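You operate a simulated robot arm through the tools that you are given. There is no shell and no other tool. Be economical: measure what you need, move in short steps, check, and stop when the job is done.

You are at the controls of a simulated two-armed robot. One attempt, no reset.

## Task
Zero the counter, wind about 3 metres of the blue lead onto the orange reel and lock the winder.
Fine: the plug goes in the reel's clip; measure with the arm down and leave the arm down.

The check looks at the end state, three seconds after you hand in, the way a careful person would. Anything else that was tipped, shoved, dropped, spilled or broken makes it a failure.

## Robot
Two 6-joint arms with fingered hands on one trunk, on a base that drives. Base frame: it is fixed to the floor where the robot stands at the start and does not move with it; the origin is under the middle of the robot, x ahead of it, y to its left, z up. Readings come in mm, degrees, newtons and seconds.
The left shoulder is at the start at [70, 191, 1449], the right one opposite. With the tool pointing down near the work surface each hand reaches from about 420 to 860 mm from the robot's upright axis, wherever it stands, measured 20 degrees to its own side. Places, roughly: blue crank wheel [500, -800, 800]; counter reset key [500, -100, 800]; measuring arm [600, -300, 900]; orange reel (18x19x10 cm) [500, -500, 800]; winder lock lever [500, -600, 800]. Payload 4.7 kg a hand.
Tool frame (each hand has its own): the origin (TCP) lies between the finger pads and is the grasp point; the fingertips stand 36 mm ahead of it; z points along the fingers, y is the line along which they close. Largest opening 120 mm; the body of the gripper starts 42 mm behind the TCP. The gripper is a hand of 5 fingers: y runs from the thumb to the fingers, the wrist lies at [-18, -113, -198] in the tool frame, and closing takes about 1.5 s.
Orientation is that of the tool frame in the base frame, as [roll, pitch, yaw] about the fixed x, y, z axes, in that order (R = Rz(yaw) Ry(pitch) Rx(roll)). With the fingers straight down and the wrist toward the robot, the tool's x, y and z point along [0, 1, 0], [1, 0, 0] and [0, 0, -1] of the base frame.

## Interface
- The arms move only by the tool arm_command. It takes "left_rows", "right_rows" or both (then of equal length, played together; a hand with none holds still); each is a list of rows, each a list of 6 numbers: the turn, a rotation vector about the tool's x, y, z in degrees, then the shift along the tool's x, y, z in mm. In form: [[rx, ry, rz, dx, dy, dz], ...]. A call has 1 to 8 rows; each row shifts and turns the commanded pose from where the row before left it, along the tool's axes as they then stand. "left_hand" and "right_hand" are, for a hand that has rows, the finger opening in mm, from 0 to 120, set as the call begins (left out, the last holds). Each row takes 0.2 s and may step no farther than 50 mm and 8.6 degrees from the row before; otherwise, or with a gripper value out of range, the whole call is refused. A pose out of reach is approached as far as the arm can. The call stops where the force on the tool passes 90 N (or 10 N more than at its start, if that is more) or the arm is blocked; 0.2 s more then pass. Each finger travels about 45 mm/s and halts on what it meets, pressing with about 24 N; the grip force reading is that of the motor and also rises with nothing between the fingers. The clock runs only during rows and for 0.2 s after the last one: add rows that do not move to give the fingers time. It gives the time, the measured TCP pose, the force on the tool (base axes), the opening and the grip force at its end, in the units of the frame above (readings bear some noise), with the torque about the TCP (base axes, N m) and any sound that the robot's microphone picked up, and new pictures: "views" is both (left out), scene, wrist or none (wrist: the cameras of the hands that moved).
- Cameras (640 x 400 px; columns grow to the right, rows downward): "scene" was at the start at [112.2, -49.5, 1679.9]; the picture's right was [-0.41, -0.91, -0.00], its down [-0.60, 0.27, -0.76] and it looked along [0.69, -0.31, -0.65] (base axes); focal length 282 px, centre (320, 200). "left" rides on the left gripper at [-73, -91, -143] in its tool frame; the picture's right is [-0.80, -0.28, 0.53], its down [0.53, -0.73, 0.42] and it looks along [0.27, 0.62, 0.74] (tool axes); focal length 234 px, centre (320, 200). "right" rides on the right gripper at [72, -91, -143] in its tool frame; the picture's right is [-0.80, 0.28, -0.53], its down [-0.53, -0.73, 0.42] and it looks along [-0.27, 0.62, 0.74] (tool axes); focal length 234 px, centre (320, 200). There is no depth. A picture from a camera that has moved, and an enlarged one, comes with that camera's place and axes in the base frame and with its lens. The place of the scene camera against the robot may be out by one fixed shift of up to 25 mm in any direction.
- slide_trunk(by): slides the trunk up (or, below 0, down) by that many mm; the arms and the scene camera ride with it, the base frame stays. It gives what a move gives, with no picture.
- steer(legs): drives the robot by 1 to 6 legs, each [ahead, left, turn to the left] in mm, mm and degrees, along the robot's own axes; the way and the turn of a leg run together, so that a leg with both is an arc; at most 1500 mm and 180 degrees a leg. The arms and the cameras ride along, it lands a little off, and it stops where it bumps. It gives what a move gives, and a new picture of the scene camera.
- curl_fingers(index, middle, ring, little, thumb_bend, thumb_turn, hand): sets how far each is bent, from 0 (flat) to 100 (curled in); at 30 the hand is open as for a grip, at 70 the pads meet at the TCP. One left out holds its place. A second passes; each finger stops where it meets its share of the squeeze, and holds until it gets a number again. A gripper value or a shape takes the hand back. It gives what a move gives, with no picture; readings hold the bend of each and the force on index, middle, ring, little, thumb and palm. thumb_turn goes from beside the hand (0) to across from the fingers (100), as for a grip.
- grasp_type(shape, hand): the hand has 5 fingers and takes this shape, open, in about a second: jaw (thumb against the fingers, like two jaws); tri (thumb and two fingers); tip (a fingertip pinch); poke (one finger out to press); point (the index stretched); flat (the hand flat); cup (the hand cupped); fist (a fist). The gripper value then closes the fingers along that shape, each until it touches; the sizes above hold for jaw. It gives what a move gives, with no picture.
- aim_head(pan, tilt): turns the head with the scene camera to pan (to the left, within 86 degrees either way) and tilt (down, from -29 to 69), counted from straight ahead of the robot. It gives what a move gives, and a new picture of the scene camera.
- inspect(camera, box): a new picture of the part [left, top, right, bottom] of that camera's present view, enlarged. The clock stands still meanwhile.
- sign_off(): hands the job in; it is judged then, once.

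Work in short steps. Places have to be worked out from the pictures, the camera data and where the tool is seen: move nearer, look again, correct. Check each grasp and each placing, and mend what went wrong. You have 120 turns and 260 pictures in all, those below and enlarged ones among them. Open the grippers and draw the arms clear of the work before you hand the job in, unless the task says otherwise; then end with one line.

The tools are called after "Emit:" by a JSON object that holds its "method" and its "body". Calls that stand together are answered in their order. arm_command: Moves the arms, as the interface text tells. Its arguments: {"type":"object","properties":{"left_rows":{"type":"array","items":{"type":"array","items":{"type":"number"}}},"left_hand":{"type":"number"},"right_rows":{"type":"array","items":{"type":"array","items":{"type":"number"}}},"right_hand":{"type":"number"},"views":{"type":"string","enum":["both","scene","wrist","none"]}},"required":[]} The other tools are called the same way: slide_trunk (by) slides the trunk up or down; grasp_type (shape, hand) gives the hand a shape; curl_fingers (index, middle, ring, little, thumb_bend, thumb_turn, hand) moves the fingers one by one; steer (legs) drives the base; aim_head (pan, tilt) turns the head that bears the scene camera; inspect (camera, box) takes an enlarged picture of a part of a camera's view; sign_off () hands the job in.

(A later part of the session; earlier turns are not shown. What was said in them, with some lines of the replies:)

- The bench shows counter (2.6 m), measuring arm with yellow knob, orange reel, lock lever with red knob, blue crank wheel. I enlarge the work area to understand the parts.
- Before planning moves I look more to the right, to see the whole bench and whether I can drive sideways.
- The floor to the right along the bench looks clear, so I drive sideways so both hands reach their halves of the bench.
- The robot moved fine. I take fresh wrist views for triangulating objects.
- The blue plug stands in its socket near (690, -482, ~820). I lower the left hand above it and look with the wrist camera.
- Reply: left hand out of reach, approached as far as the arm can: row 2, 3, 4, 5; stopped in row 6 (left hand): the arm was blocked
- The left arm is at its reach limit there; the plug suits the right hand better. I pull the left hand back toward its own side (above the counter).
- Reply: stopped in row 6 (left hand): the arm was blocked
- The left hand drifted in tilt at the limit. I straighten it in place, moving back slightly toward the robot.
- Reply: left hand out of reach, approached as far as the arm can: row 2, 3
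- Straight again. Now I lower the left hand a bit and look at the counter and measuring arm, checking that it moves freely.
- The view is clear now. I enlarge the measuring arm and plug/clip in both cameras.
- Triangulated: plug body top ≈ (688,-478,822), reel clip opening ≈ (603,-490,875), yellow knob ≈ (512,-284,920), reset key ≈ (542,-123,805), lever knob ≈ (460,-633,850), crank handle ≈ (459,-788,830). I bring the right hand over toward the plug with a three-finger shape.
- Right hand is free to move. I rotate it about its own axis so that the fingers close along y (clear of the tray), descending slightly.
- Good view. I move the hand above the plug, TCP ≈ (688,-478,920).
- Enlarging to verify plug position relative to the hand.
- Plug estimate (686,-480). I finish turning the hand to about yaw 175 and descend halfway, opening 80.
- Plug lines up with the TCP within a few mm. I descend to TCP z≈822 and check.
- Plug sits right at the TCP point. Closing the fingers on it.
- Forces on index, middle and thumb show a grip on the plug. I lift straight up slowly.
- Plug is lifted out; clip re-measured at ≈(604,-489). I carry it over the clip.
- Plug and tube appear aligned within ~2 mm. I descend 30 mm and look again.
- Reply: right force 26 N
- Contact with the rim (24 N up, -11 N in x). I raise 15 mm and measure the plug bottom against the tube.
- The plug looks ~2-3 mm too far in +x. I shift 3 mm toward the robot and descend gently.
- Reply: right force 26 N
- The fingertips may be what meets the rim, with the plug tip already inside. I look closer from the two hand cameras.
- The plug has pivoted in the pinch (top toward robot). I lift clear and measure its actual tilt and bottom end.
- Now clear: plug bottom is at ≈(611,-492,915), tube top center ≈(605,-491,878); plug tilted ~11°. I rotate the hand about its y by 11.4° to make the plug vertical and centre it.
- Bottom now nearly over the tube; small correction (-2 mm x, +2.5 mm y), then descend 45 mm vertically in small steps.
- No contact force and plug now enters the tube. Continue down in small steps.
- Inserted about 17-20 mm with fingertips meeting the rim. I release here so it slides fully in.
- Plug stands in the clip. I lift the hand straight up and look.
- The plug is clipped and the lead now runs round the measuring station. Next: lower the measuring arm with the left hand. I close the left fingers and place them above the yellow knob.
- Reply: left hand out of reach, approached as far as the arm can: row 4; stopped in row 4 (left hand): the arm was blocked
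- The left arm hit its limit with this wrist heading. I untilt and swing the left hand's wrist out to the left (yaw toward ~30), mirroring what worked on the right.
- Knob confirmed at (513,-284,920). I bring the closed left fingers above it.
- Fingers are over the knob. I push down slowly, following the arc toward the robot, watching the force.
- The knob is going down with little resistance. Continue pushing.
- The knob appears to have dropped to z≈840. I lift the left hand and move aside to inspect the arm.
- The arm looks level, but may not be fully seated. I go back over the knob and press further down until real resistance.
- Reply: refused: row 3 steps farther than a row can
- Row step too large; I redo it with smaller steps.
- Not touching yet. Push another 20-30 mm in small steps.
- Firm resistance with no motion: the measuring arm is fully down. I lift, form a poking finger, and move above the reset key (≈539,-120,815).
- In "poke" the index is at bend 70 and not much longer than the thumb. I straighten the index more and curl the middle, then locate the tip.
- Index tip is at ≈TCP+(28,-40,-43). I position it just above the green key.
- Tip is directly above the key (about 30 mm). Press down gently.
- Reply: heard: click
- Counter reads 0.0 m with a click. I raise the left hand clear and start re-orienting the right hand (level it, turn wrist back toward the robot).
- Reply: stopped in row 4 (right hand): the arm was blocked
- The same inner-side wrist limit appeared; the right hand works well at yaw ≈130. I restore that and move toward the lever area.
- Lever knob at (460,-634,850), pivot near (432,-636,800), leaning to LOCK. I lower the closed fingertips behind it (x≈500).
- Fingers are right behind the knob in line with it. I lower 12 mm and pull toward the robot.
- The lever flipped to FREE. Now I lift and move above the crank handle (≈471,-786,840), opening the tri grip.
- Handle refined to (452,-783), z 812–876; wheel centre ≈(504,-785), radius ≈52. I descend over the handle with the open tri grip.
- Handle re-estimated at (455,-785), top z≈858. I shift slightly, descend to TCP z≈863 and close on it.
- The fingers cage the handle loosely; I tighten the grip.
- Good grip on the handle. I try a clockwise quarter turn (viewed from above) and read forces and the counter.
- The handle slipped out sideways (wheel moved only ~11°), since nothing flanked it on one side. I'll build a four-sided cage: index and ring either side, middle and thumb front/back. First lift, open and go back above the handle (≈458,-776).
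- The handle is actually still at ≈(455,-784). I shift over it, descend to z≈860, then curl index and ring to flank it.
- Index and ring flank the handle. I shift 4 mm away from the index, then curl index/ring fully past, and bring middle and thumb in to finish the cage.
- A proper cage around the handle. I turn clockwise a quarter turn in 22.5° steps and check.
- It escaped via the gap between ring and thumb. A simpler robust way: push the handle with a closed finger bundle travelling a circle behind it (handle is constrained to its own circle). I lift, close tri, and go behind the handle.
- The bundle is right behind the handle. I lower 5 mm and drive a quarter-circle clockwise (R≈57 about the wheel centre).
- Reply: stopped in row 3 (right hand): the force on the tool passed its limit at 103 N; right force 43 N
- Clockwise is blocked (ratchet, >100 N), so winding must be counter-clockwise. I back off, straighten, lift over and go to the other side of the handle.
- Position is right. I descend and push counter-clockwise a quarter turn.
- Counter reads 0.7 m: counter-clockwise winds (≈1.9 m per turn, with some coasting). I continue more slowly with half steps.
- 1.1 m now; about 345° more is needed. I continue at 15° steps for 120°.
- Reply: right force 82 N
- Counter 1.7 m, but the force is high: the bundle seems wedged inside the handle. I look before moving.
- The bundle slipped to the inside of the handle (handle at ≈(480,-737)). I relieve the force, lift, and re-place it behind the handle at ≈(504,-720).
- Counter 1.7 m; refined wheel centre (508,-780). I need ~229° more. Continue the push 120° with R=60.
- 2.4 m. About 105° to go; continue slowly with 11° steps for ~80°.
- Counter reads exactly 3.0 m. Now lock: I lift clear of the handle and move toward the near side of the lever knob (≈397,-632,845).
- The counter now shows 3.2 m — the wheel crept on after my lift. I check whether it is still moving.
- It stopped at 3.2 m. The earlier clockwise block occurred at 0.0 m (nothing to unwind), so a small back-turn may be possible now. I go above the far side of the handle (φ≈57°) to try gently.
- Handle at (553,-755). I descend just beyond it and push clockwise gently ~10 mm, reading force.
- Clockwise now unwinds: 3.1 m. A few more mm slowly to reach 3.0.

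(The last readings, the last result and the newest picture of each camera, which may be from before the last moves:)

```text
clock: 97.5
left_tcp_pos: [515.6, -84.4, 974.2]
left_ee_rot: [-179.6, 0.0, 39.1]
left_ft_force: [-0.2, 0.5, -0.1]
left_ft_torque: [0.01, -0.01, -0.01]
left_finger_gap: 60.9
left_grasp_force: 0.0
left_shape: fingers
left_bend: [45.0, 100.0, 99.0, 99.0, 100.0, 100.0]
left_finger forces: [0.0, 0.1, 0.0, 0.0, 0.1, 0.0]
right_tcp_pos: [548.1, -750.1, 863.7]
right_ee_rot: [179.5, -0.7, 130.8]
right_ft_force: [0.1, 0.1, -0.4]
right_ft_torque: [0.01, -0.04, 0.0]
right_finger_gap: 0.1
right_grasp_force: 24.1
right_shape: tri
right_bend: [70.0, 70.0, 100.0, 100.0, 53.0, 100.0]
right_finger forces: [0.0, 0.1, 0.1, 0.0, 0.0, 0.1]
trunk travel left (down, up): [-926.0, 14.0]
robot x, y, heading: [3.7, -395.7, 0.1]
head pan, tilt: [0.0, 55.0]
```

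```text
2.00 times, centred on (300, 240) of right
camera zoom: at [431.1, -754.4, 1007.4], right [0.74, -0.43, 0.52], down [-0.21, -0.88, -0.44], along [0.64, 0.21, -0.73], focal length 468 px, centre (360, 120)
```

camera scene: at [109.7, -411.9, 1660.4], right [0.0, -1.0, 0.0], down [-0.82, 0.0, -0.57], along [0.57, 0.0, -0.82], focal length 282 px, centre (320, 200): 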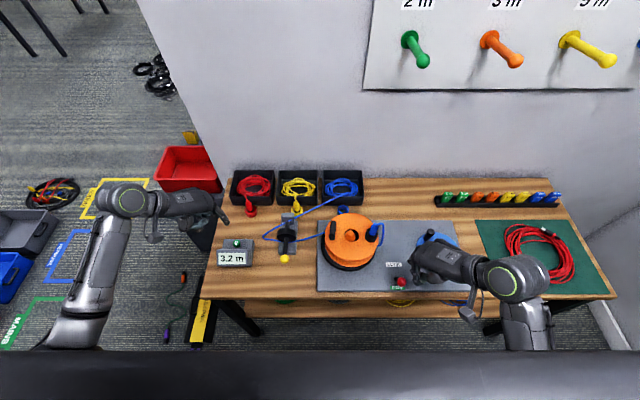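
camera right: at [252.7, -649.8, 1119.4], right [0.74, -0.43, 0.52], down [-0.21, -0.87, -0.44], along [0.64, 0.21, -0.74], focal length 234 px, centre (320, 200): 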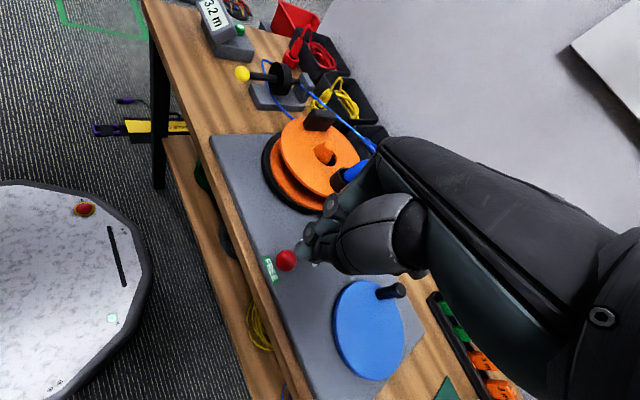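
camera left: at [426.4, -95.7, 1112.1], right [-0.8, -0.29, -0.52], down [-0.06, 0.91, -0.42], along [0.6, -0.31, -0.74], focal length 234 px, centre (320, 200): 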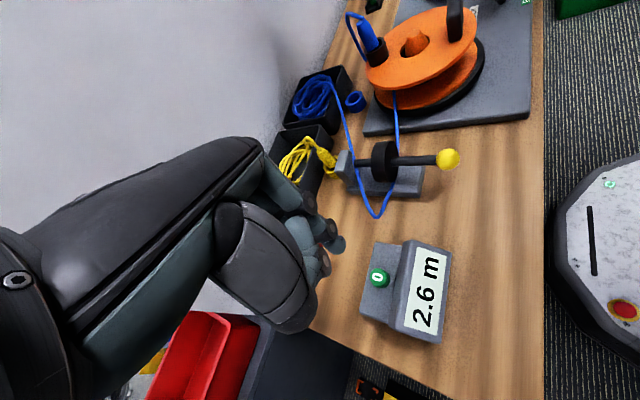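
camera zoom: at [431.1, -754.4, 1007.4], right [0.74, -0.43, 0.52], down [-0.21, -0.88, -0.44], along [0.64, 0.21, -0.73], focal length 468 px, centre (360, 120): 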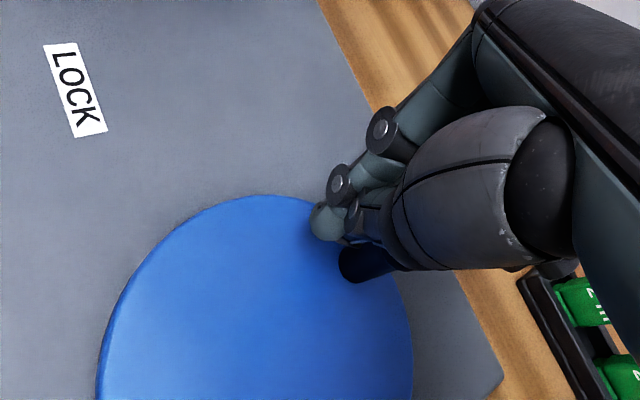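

Still 3.1 (est. ~3.10). Another ~14 mm slowly.

Emit:
{"method": "arm_command", "body": {"right_rows": [[0, 0, 0, -3.3, -1, 0], [0, 0, 0, -3.3, -1.1, 0], [0, 0, 0, -3.3, -1.2, 0], [0, 0, 0, -3.3, -1.3, 0], [0, 0, 0, 0, 0, 0], [0, 0, 0, 0, 0, 0]], "views": "none"}}

Emit:
{"method": "inspect", "body": {"camera": "scene", "box": [210, 160, 490, 300]}}

```text
clock: 98.9
left_tcp_pos: [516.8, -84.3, 973.7]
left_ee_rot: [-179.7, 0.1, 39.1]
left_ft_force: [-0.8, -0.1, 0.3]
left_ft_torque: [0.0, 0.01, -0.01]
left_finger_gap: 60.8
left_grasp_force: 0.1
left_shape: fingers
left_bend: [45.0, 100.0, 99.0, 99.0, 100.0, 100.0]
left_finger forces: [0.0, 0.1, 0.0, 0.1, 0.1, 0.0]
right_tcp_pos: [554.3, -762.3, 862.8]
right_ee_rot: [179.4, -0.6, 130.7]
right_ft_force: [-0.2, 0.2, -0.2]
right_ft_torque: [0.01, -0.02, 0.03]
right_finger_gap: 0.0
right_grasp_force: 23.6
right_shape: tri
right_bend: [70.0, 70.0, 100.0, 100.0, 53.0, 100.0]
right_finger forces: [0.0, 0.0, 0.0, 0.1, 0.0, 0.0]
trunk travel left (down, up): [-926.0, 14.0]
robot x, y, heading: [2.1, -392.7, 0.4]
head pan, tilt: [0.0, 55.0]
```

```text
2.29 times, centred on (350, 230) of scene
camera zoom: at [108.6, -410.2, 1660.5], right [0.0, -1.0, 0.0], down [-0.82, 0.0, -0.57], along [0.57, 0.0, -0.82], focal length 644 px, centre (251, 131)
```

zoom: 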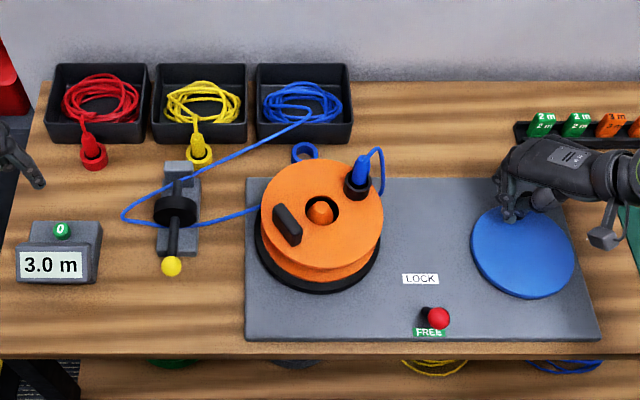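

3.0 m. I back off slightly from the handle, lift, wait a bit and re-check the counter.

Emit:
{"method": "arm_command", "body": {"right_rows": [[0, 0, 0, 6, 3, 0], [0, 0, 0, 0, 0, -45], [0, 0, 0, 0, 0, -45], [0, 0, 0, 0, 0, -20], [0, 0, 0, 0, 0, 0], [0, 0, 0, 0, 0, 0], [0, 0, 0, 0, 0, 0], [0, 0, 0, 0, 0, 0]], "views": "none"}}

Emit:
{"method": "inspect", "body": {"camera": "scene", "box": [210, 160, 490, 300]}}

```text
clock: 100.7
left_tcp_pos: [515.6, -83.5, 973.4]
left_ee_rot: [-179.7, 0.1, 39.1]
left_ft_force: [0.7, 0.1, 0.9]
left_ft_torque: [-0.02, -0.02, 0.01]
left_finger_gap: 61.1
left_grasp_force: 0.0
left_shape: fingers
left_bend: [45.0, 100.0, 99.0, 99.0, 100.0, 100.0]
left_finger forces: [0.2, 0.0, 0.0, 0.0, 0.1, 0.1]
right_tcp_pos: [550.4, -757.6, 973.2]
right_ee_rot: [179.4, -0.8, 130.7]
right_ft_force: [0.6, -0.3, 0.5]
right_ft_torque: [-0.02, -0.02, 0.01]
right_finger_gap: 0.0
right_grasp_force: 23.9
right_shape: tri
right_bend: [70.0, 70.0, 100.0, 100.0, 53.0, 100.0]
right_finger forces: [0.0, 0.0, 0.1, 0.0, 0.1, 0.0]
trunk travel left (down, up): [-926.0, 14.0]
robot x, y, heading: [0.3, -394.7, 0.1]
head pan, tilt: [0.0, 55.0]
```

```text
2.29 times, centred on (350, 230) of scene
camera zoom: at [108.5, -410.1, 1660.5], right [0.0, -1.0, 0.0], down [-0.82, 0.0, -0.57], along [0.57, 0.0, -0.82], focal length 644 px, centre (251, 131)
```

zoom: 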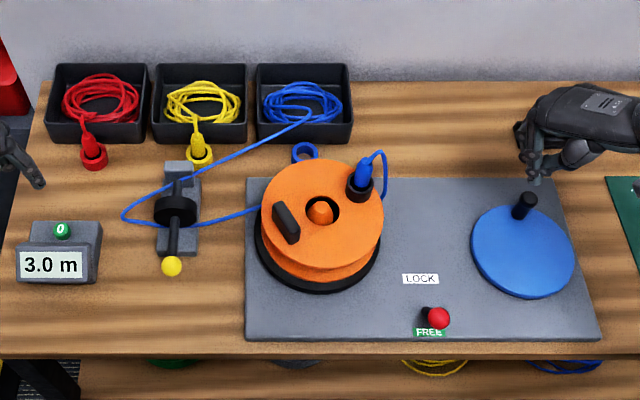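

Stable at 3.0 m. Now I go to the near side of the lever knob at height.

Emit:
{"method": "arm_command", "body": {"right_rows": [[0, 0, 0, 43.4, -12.1, 0], [0, 0, 0, 43.4, -12.1, 0], [0, 0, 0, 43.4, -12.1, 0], [0, 0, 0, 43.4, -12.1, 0], [0, 0, 0, 43.4, -12.1, 0], [0, 0, 0, 0, 0, 40], [0, 0, 0, 0, 0, 0]], "views": "wrist"}}

Emit:
{"method": "inspect", "body": {"camera": "scene", "box": [360, 220, 460, 320]}}

```text
clock: 102.3
left_tcp_pos: [515.1, -84.3, 974.0]
left_ee_rot: [-179.7, 0.0, 39.1]
left_ft_force: [0.3, -0.3, 0.6]
left_ft_torque: [-0.01, -0.01, -0.01]
left_finger_gap: 60.8
left_grasp_force: 0.1
left_shape: fingers
left_bend: [45.0, 100.0, 99.0, 99.0, 100.0, 100.0]
left_finger forces: [0.0, 0.0, 0.1, 0.0, 0.0, 0.0]
right_tcp_pos: [364.1, -631.2, 935.5]
right_ee_rot: [179.5, -0.6, 130.7]
right_ft_force: [0.0, -0.2, 0.3]
right_ft_torque: [0.02, 0.01, 0.01]
right_finger_gap: 0.0
right_grasp_force: 24.4
right_shape: tri
right_bend: [70.0, 70.0, 100.0, 100.0, 53.0, 100.0]
right_finger forces: [0.0, 0.0, 0.1, 0.0, 0.0, 0.0]
trunk travel left (down, up): [-926.0, 14.0]
robot x, y, heading: [4.3, -399.1, 0.0]
head pan, tilt: [0.0, 55.0]
camera right: at [247.0, -637.0, 1079.0], right [0.74, -0.43, 0.52], down [-0.21, -0.88, -0.44], along [0.64, 0.21, -0.74], focal length 234 px, centre (320, 200)
```

right: 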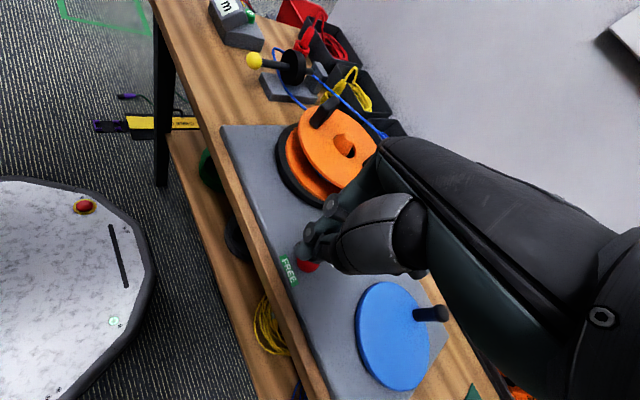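

```text
4.00 times, centred on (410, 270) of scene
camera zoom: at [108.5, -410.4, 1660.6], right [0.0, -1.0, 0.0], down [-0.82, 0.0, -0.57], along [0.57, 0.0, -0.82], focal length 1128 px, centre (-40, -80)
```

zoom: 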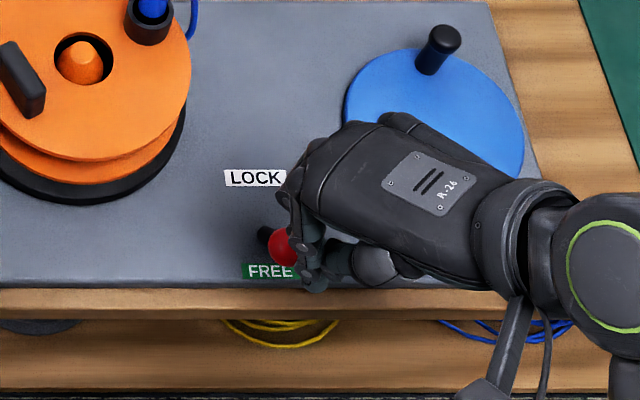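

Fingers are just in front of the knob. I back 7 mm, descend, and push the lever toward LOCK.

Emit:
{"method": "arm_command", "body": {"right_rows": [[0, 0, 0, 4.6, -5.3, 0], [0, 0, 0, 0, 0, 35], [0, 0, 0, 0, 0, 33], [0, 0, 0, -9.2, 10.6, 0], [0, 0, 0, -9.2, 10.6, 0], [0, 0, 0, -9.2, 10.6, 0], [0, 0, 0, -9.2, 10.6, 0], [0, 0, 0, -8, 9.2, 0]], "views": "none"}}

Emit:
{"method": "inspect", "body": {"camera": "scene", "box": [360, 220, 460, 320]}}

Emit:
{"method": "inspect", "body": {"camera": "right", "box": [200, 140, 400, 340]}}

```text
clock: 104.1
left_tcp_pos: [516.1, -84.8, 973.2]
left_ee_rot: [-179.7, 0.0, 39.1]
left_ft_force: [-0.3, -0.5, 0.3]
left_ft_torque: [-0.02, 0.0, -0.01]
left_finger_gap: 61.0
left_grasp_force: 0.1
left_shape: fingers
left_bend: [45.0, 100.0, 99.0, 99.0, 100.0, 100.0]
left_finger forces: [0.0, 0.1, 0.0, 0.1, 0.1, 0.0]
right_tcp_pos: [425.6, -629.8, 865.0]
right_ee_rot: [179.7, -0.6, 130.6]
right_ft_force: [0.2, -0.8, 0.7]
right_ft_torque: [0.02, 0.02, 0.0]
right_finger_gap: 0.3
right_grasp_force: 24.5
right_shape: tri
right_bend: [70.0, 70.0, 100.0, 100.0, 53.0, 100.0]
right_finger forces: [0.0, 0.0, 0.0, 0.0, 0.0, 0.0]
trunk travel left (down, up): [-926.0, 14.0]
robot x, y, heading: [-0.2, -393.4, 0.0]
head pan, tilt: [0.0, 55.0]
```

```text
4.00 times, centred on (410, 270) of scene
camera zoom: at [109.0, -409.8, 1660.5], right [0.0, -1.0, 0.0], down [-0.82, 0.0, -0.57], along [0.57, 0.0, -0.82], focal length 1128 px, centre (-40, -80)
```

zoom: 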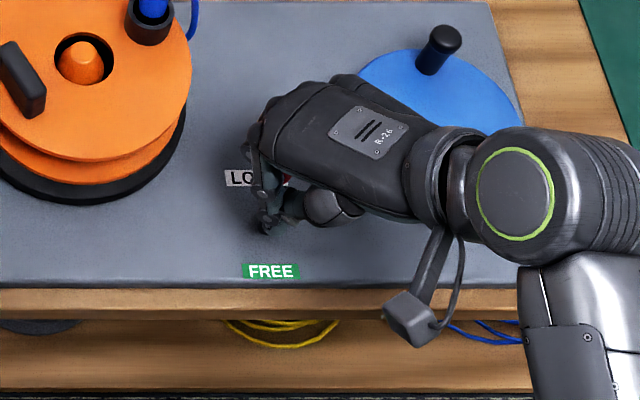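

```text
2.00 times, centred on (300, 240) of right
camera zoom: at [308.6, -636.2, 1010.8], right [0.74, -0.43, 0.52], down [-0.21, -0.88, -0.44], along [0.64, 0.21, -0.74], focal length 468 px, centre (360, 120)
```

zoom: 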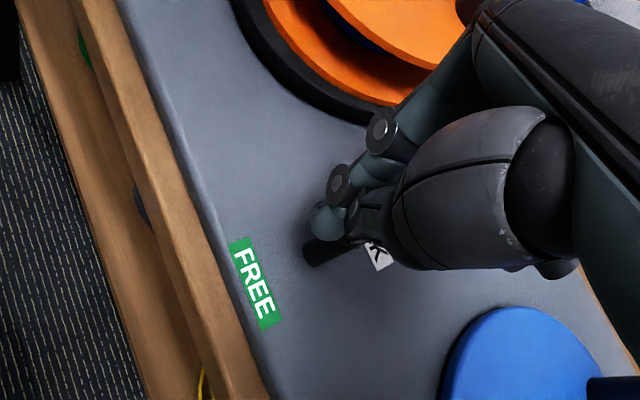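

The lever tipped over to LOCK. I nudge another ~12 mm to make sure it's seated, then retreat upward.

Emit:
{"method": "arm_command", "body": {"right_rows": [[0, 0, 0, -4, 4.6, 0], [0, 0, 0, -4, 4.6, 0], [0, 0, 0, 0, 0, 0]], "views": "none"}}

Emit:
{"method": "arm_command", "body": {"right_rows": [[0, 0, 0, 6, -7, 0], [0, 0, 0, 0, 0, -40], [0, 0, 0, 0, 0, -45], [0, 0, 0, 0, 0, -45], [0, 0, 0, -35, -30, 0], [0, 0, 0, -35, -30, 0], [0, 0, 0, -35, -30, 0], [0, 0, 0, 0, 0, 0]], "views": "scene"}}

Emit:
{"method": "inspect", "body": {"camera": "scene", "box": [210, 160, 490, 300]}}

```text
clock: 104.9
left_tcp_pos: [512.2, -83.8, 975.6]
left_ee_rot: [-179.9, -0.1, 39.1]
left_ft_force: [-0.8, -0.2, 0.1]
left_ft_torque: [-0.02, 0.09, 0.05]
left_finger_gap: 61.2
left_grasp_force: 0.0
left_shape: fingers
left_bend: [45.0, 100.0, 99.0, 99.0, 100.0, 100.0]
left_finger forces: [0.0, 0.1, 0.1, 0.0, 0.0, 0.0]
right_tcp_pos: [433.0, -628.4, 866.1]
right_ee_rot: [179.5, -0.7, 130.9]
right_ft_force: [-22.8, 6.5, 7.2]
right_ft_torque: [0.02, 0.49, 0.04]
right_finger_gap: 0.1
right_grasp_force: 24.2
right_shape: tri
right_bend: [70.0, 70.0, 100.0, 100.0, 53.0, 100.0]
right_finger forces: [0.0, 0.1, 0.0, 0.1, 0.0, 0.1]
trunk travel left (down, up): [-926.0, 14.0]
robot x, y, heading: [1.7, -398.2, 0.4]
head pan, tilt: [0.0, 55.0]
```

```text
clock: 106.7
left_tcp_pos: [516.1, -84.6, 973.7]
left_ee_rot: [-179.7, 0.0, 39.1]
left_ft_force: [0.1, 0.3, 0.2]
left_ft_torque: [0.02, 0.03, -0.01]
left_finger_gap: 60.8
left_grasp_force: 0.0
left_shape: fingers
left_bend: [45.0, 100.0, 99.0, 99.0, 100.0, 100.0]
left_finger forces: [0.1, 0.0, 0.1, 0.0, 0.1, 0.0]
right_tcp_pos: [427.9, -770.3, 994.0]
right_ee_rot: [179.5, -0.6, 130.7]
right_ft_force: [-0.3, -0.4, -0.4]
right_ft_torque: [0.03, -0.01, -0.02]
right_finger_gap: 0.0
right_grasp_force: 24.0
right_shape: tri
right_bend: [70.0, 70.0, 100.0, 100.0, 54.0, 100.0]
right_finger forces: [0.1, 0.1, 0.0, 0.0, 0.0, 0.0]
trunk travel left (down, up): [-926.0, 14.0]
robot x, y, heading: [0.6, -397.2, -0.0]
head pan, tilt: [0.0, 55.0]
camera scene: at [108.4, -409.6, 1660.6], right [0.0, -1.0, 0.0], down [-0.82, 0.0, -0.57], along [0.57, 0.0, -0.82], focal length 282 px, centre (320, 200)
```

scene: 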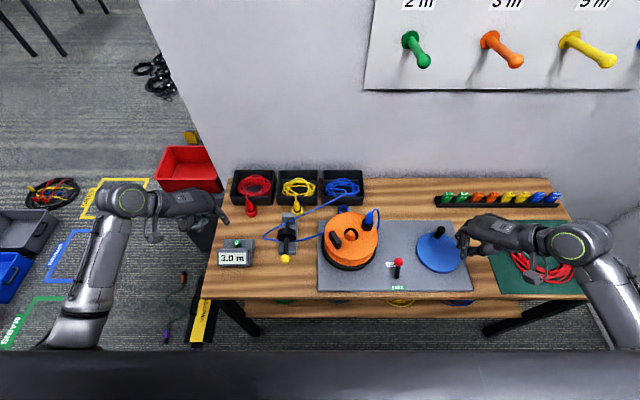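

```text
2.29 times, centred on (350, 230) of scene
camera zoom: at [108.4, -409.6, 1660.6], right [0.0, -1.0, 0.0], down [-0.82, 0.0, -0.57], along [0.57, 0.0, -0.82], focal length 644 px, centre (251, 131)
```

zoom: 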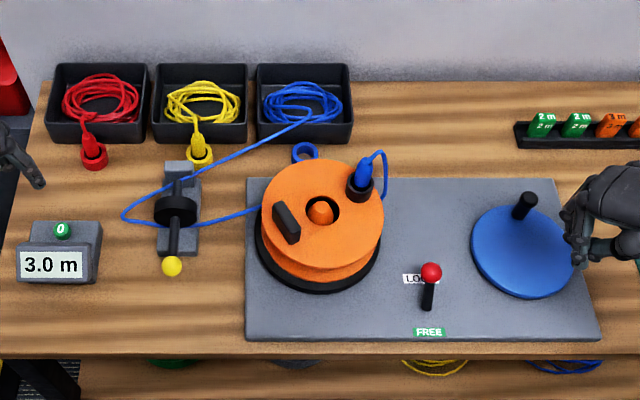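

Lever at LOCK, 3.0 m, arm down, plug in clip. I open both hands and raise them clear, then do a final close check.

Emit:
{"method": "arm_command", "body": {"left_rows": [[0, 0, 0, 0, -20, -40], [0, 0, 0, 0, -20, -40], [0, 0, 0, 0, 0, 0], [0, 0, 0, 0, 0, 0], [0, 0, 0, 0, 0, 0]], "right_rows": [[0, 0, 0, -20, -20, -40], [0, 0, 0, -20, -20, -40], [0, 0, 0, 0, 0, 0], [0, 0, 0, 0, 0, 0], [0, 0, 0, 0, 0, 0]], "left_hand": 120, "right_hand": 120, "views": "scene"}}

Emit:
{"method": "inspect", "body": {"camera": "scene", "box": [300, 190, 420, 290]}}

Emit:
{"method": "inspect", "body": {"camera": "scene", "box": [210, 180, 310, 280]}}

```text
clock: 107.9
left_tcp_pos: [489.3, -54.4, 1054.9]
left_ee_rot: [-179.7, 0.0, 39.1]
left_ft_force: [-0.2, -0.1, 0.1]
left_ft_torque: [-0.02, 0.0, 0.03]
left_finger_gap: 0.0
left_grasp_force: 0.1
left_shape: poke
left_bend: [70.0, 70.0, 99.0, 99.0, 100.0, 100.0]
left_finger forces: [0.1, 0.0, 0.0, 0.0, 0.0, 0.0]
right_tcp_pos: [424.0, -827.8, 1074.3]
right_ee_rot: [179.6, -0.6, 130.7]
right_ft_force: [0.5, 0.3, 1.0]
right_ft_torque: [-0.03, 0.01, 0.03]
right_finger_gap: 119.8
right_grasp_force: 0.0
right_shape: tri
right_bend: [30.0, 30.0, 99.0, 99.0, 30.0, 98.0]
right_finger forces: [0.0, 0.0, 0.1, 0.1, 0.0, 0.0]
trunk travel left (down, up): [-926.0, 14.0]
robot x, y, heading: [6.1, -396.5, 0.2]
head pan, tilt: [0.0, 55.0]
camera scene: at [107.8, -409.8, 1660.6], right [0.0, -1.0, 0.0], down [-0.82, 0.0, -0.57], along [0.57, 0.0, -0.82], focal length 282 px, centre (320, 200)
```

scene: 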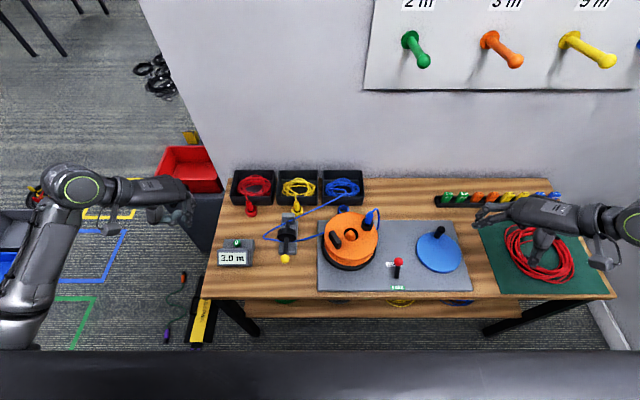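

```text
4.00 times, centred on (360, 240) of scene
camera zoom: at [107.8, -409.8, 1660.6], right [0.0, -1.0, 0.0], down [-0.82, 0.0, -0.57], along [0.57, 0.0, -0.82], focal length 1128 px, centre (160, 40)
```

zoom: 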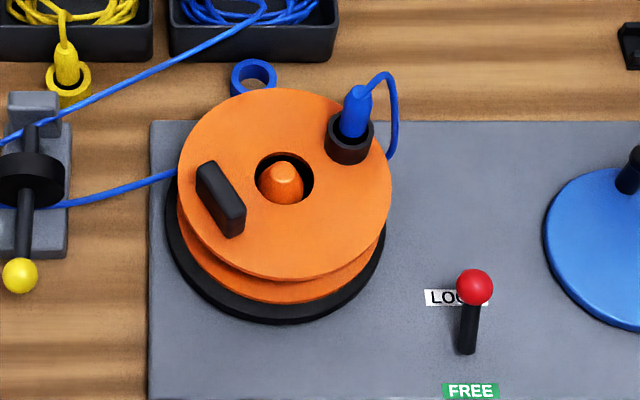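

```text
4.00 times, centred on (260, 230) of scene
camera zoom: at [107.8, -409.8, 1660.6], right [0.0, -1.0, 0.0], down [-0.82, 0.0, -0.57], along [0.57, 0.0, -0.82], focal length 1128 px, centre (560, 80)
```

zoom: 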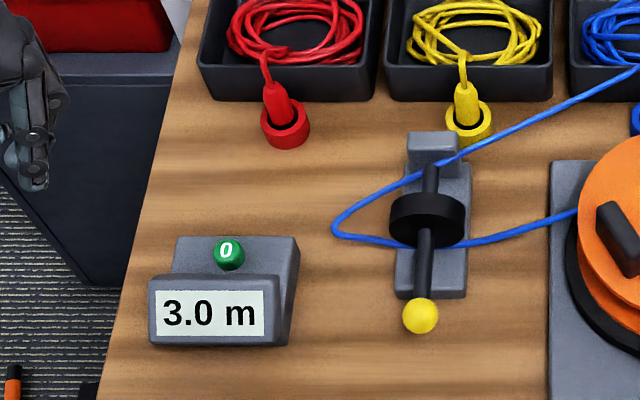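

All good. I open the left hand as well, then hand in.

Emit:
{"method": "grasp_type", "body": {"hand": "left", "shape": "jaw"}}

Emit:
{"method": "sign_off", "body": {}}

```text
clock: 108.8
left_tcp_pos: [490.6, -53.5, 1053.9]
left_ee_rot: [-179.7, 0.0, 39.2]
left_ft_force: [-0.9, 0.4, -0.6]
left_ft_torque: [0.01, 0.0, 0.02]
left_finger_gap: 119.9
left_grasp_force: 0.1
left_shape: jaw
left_bend: [30.0, 30.0, 30.0, 30.0, 30.0, 98.0]
left_finger forces: [0.0, 0.0, 0.0, 0.0, 0.1, 0.0]
right_tcp_pos: [423.5, -828.0, 1073.9]
right_ee_rot: [179.4, -0.7, 130.8]
right_ft_force: [0.5, 0.0, 1.1]
right_ft_torque: [-0.02, 0.0, -0.02]
right_finger_gap: 119.9
right_grasp_force: 0.0
right_shape: tri
right_bend: [30.0, 30.0, 99.0, 99.0, 30.0, 98.0]
right_finger forces: [0.0, 0.0, 0.0, 0.0, 0.1, 0.0]
trunk travel left (down, up): [-926.0, 14.0]
robot x, y, heading: [2.2, -391.0, 0.1]
head pan, tilt: [0.0, 55.0]
```

```text
The job is handed in.
```

I zeroed the counter, wound 3.0 m of the blue lead onto the orange reel with its plug in the clip and the measuring arm down, and left the winder at LOCK; the wheel overran to 3.2 m once and I wound it back to 3.0 m before locking.
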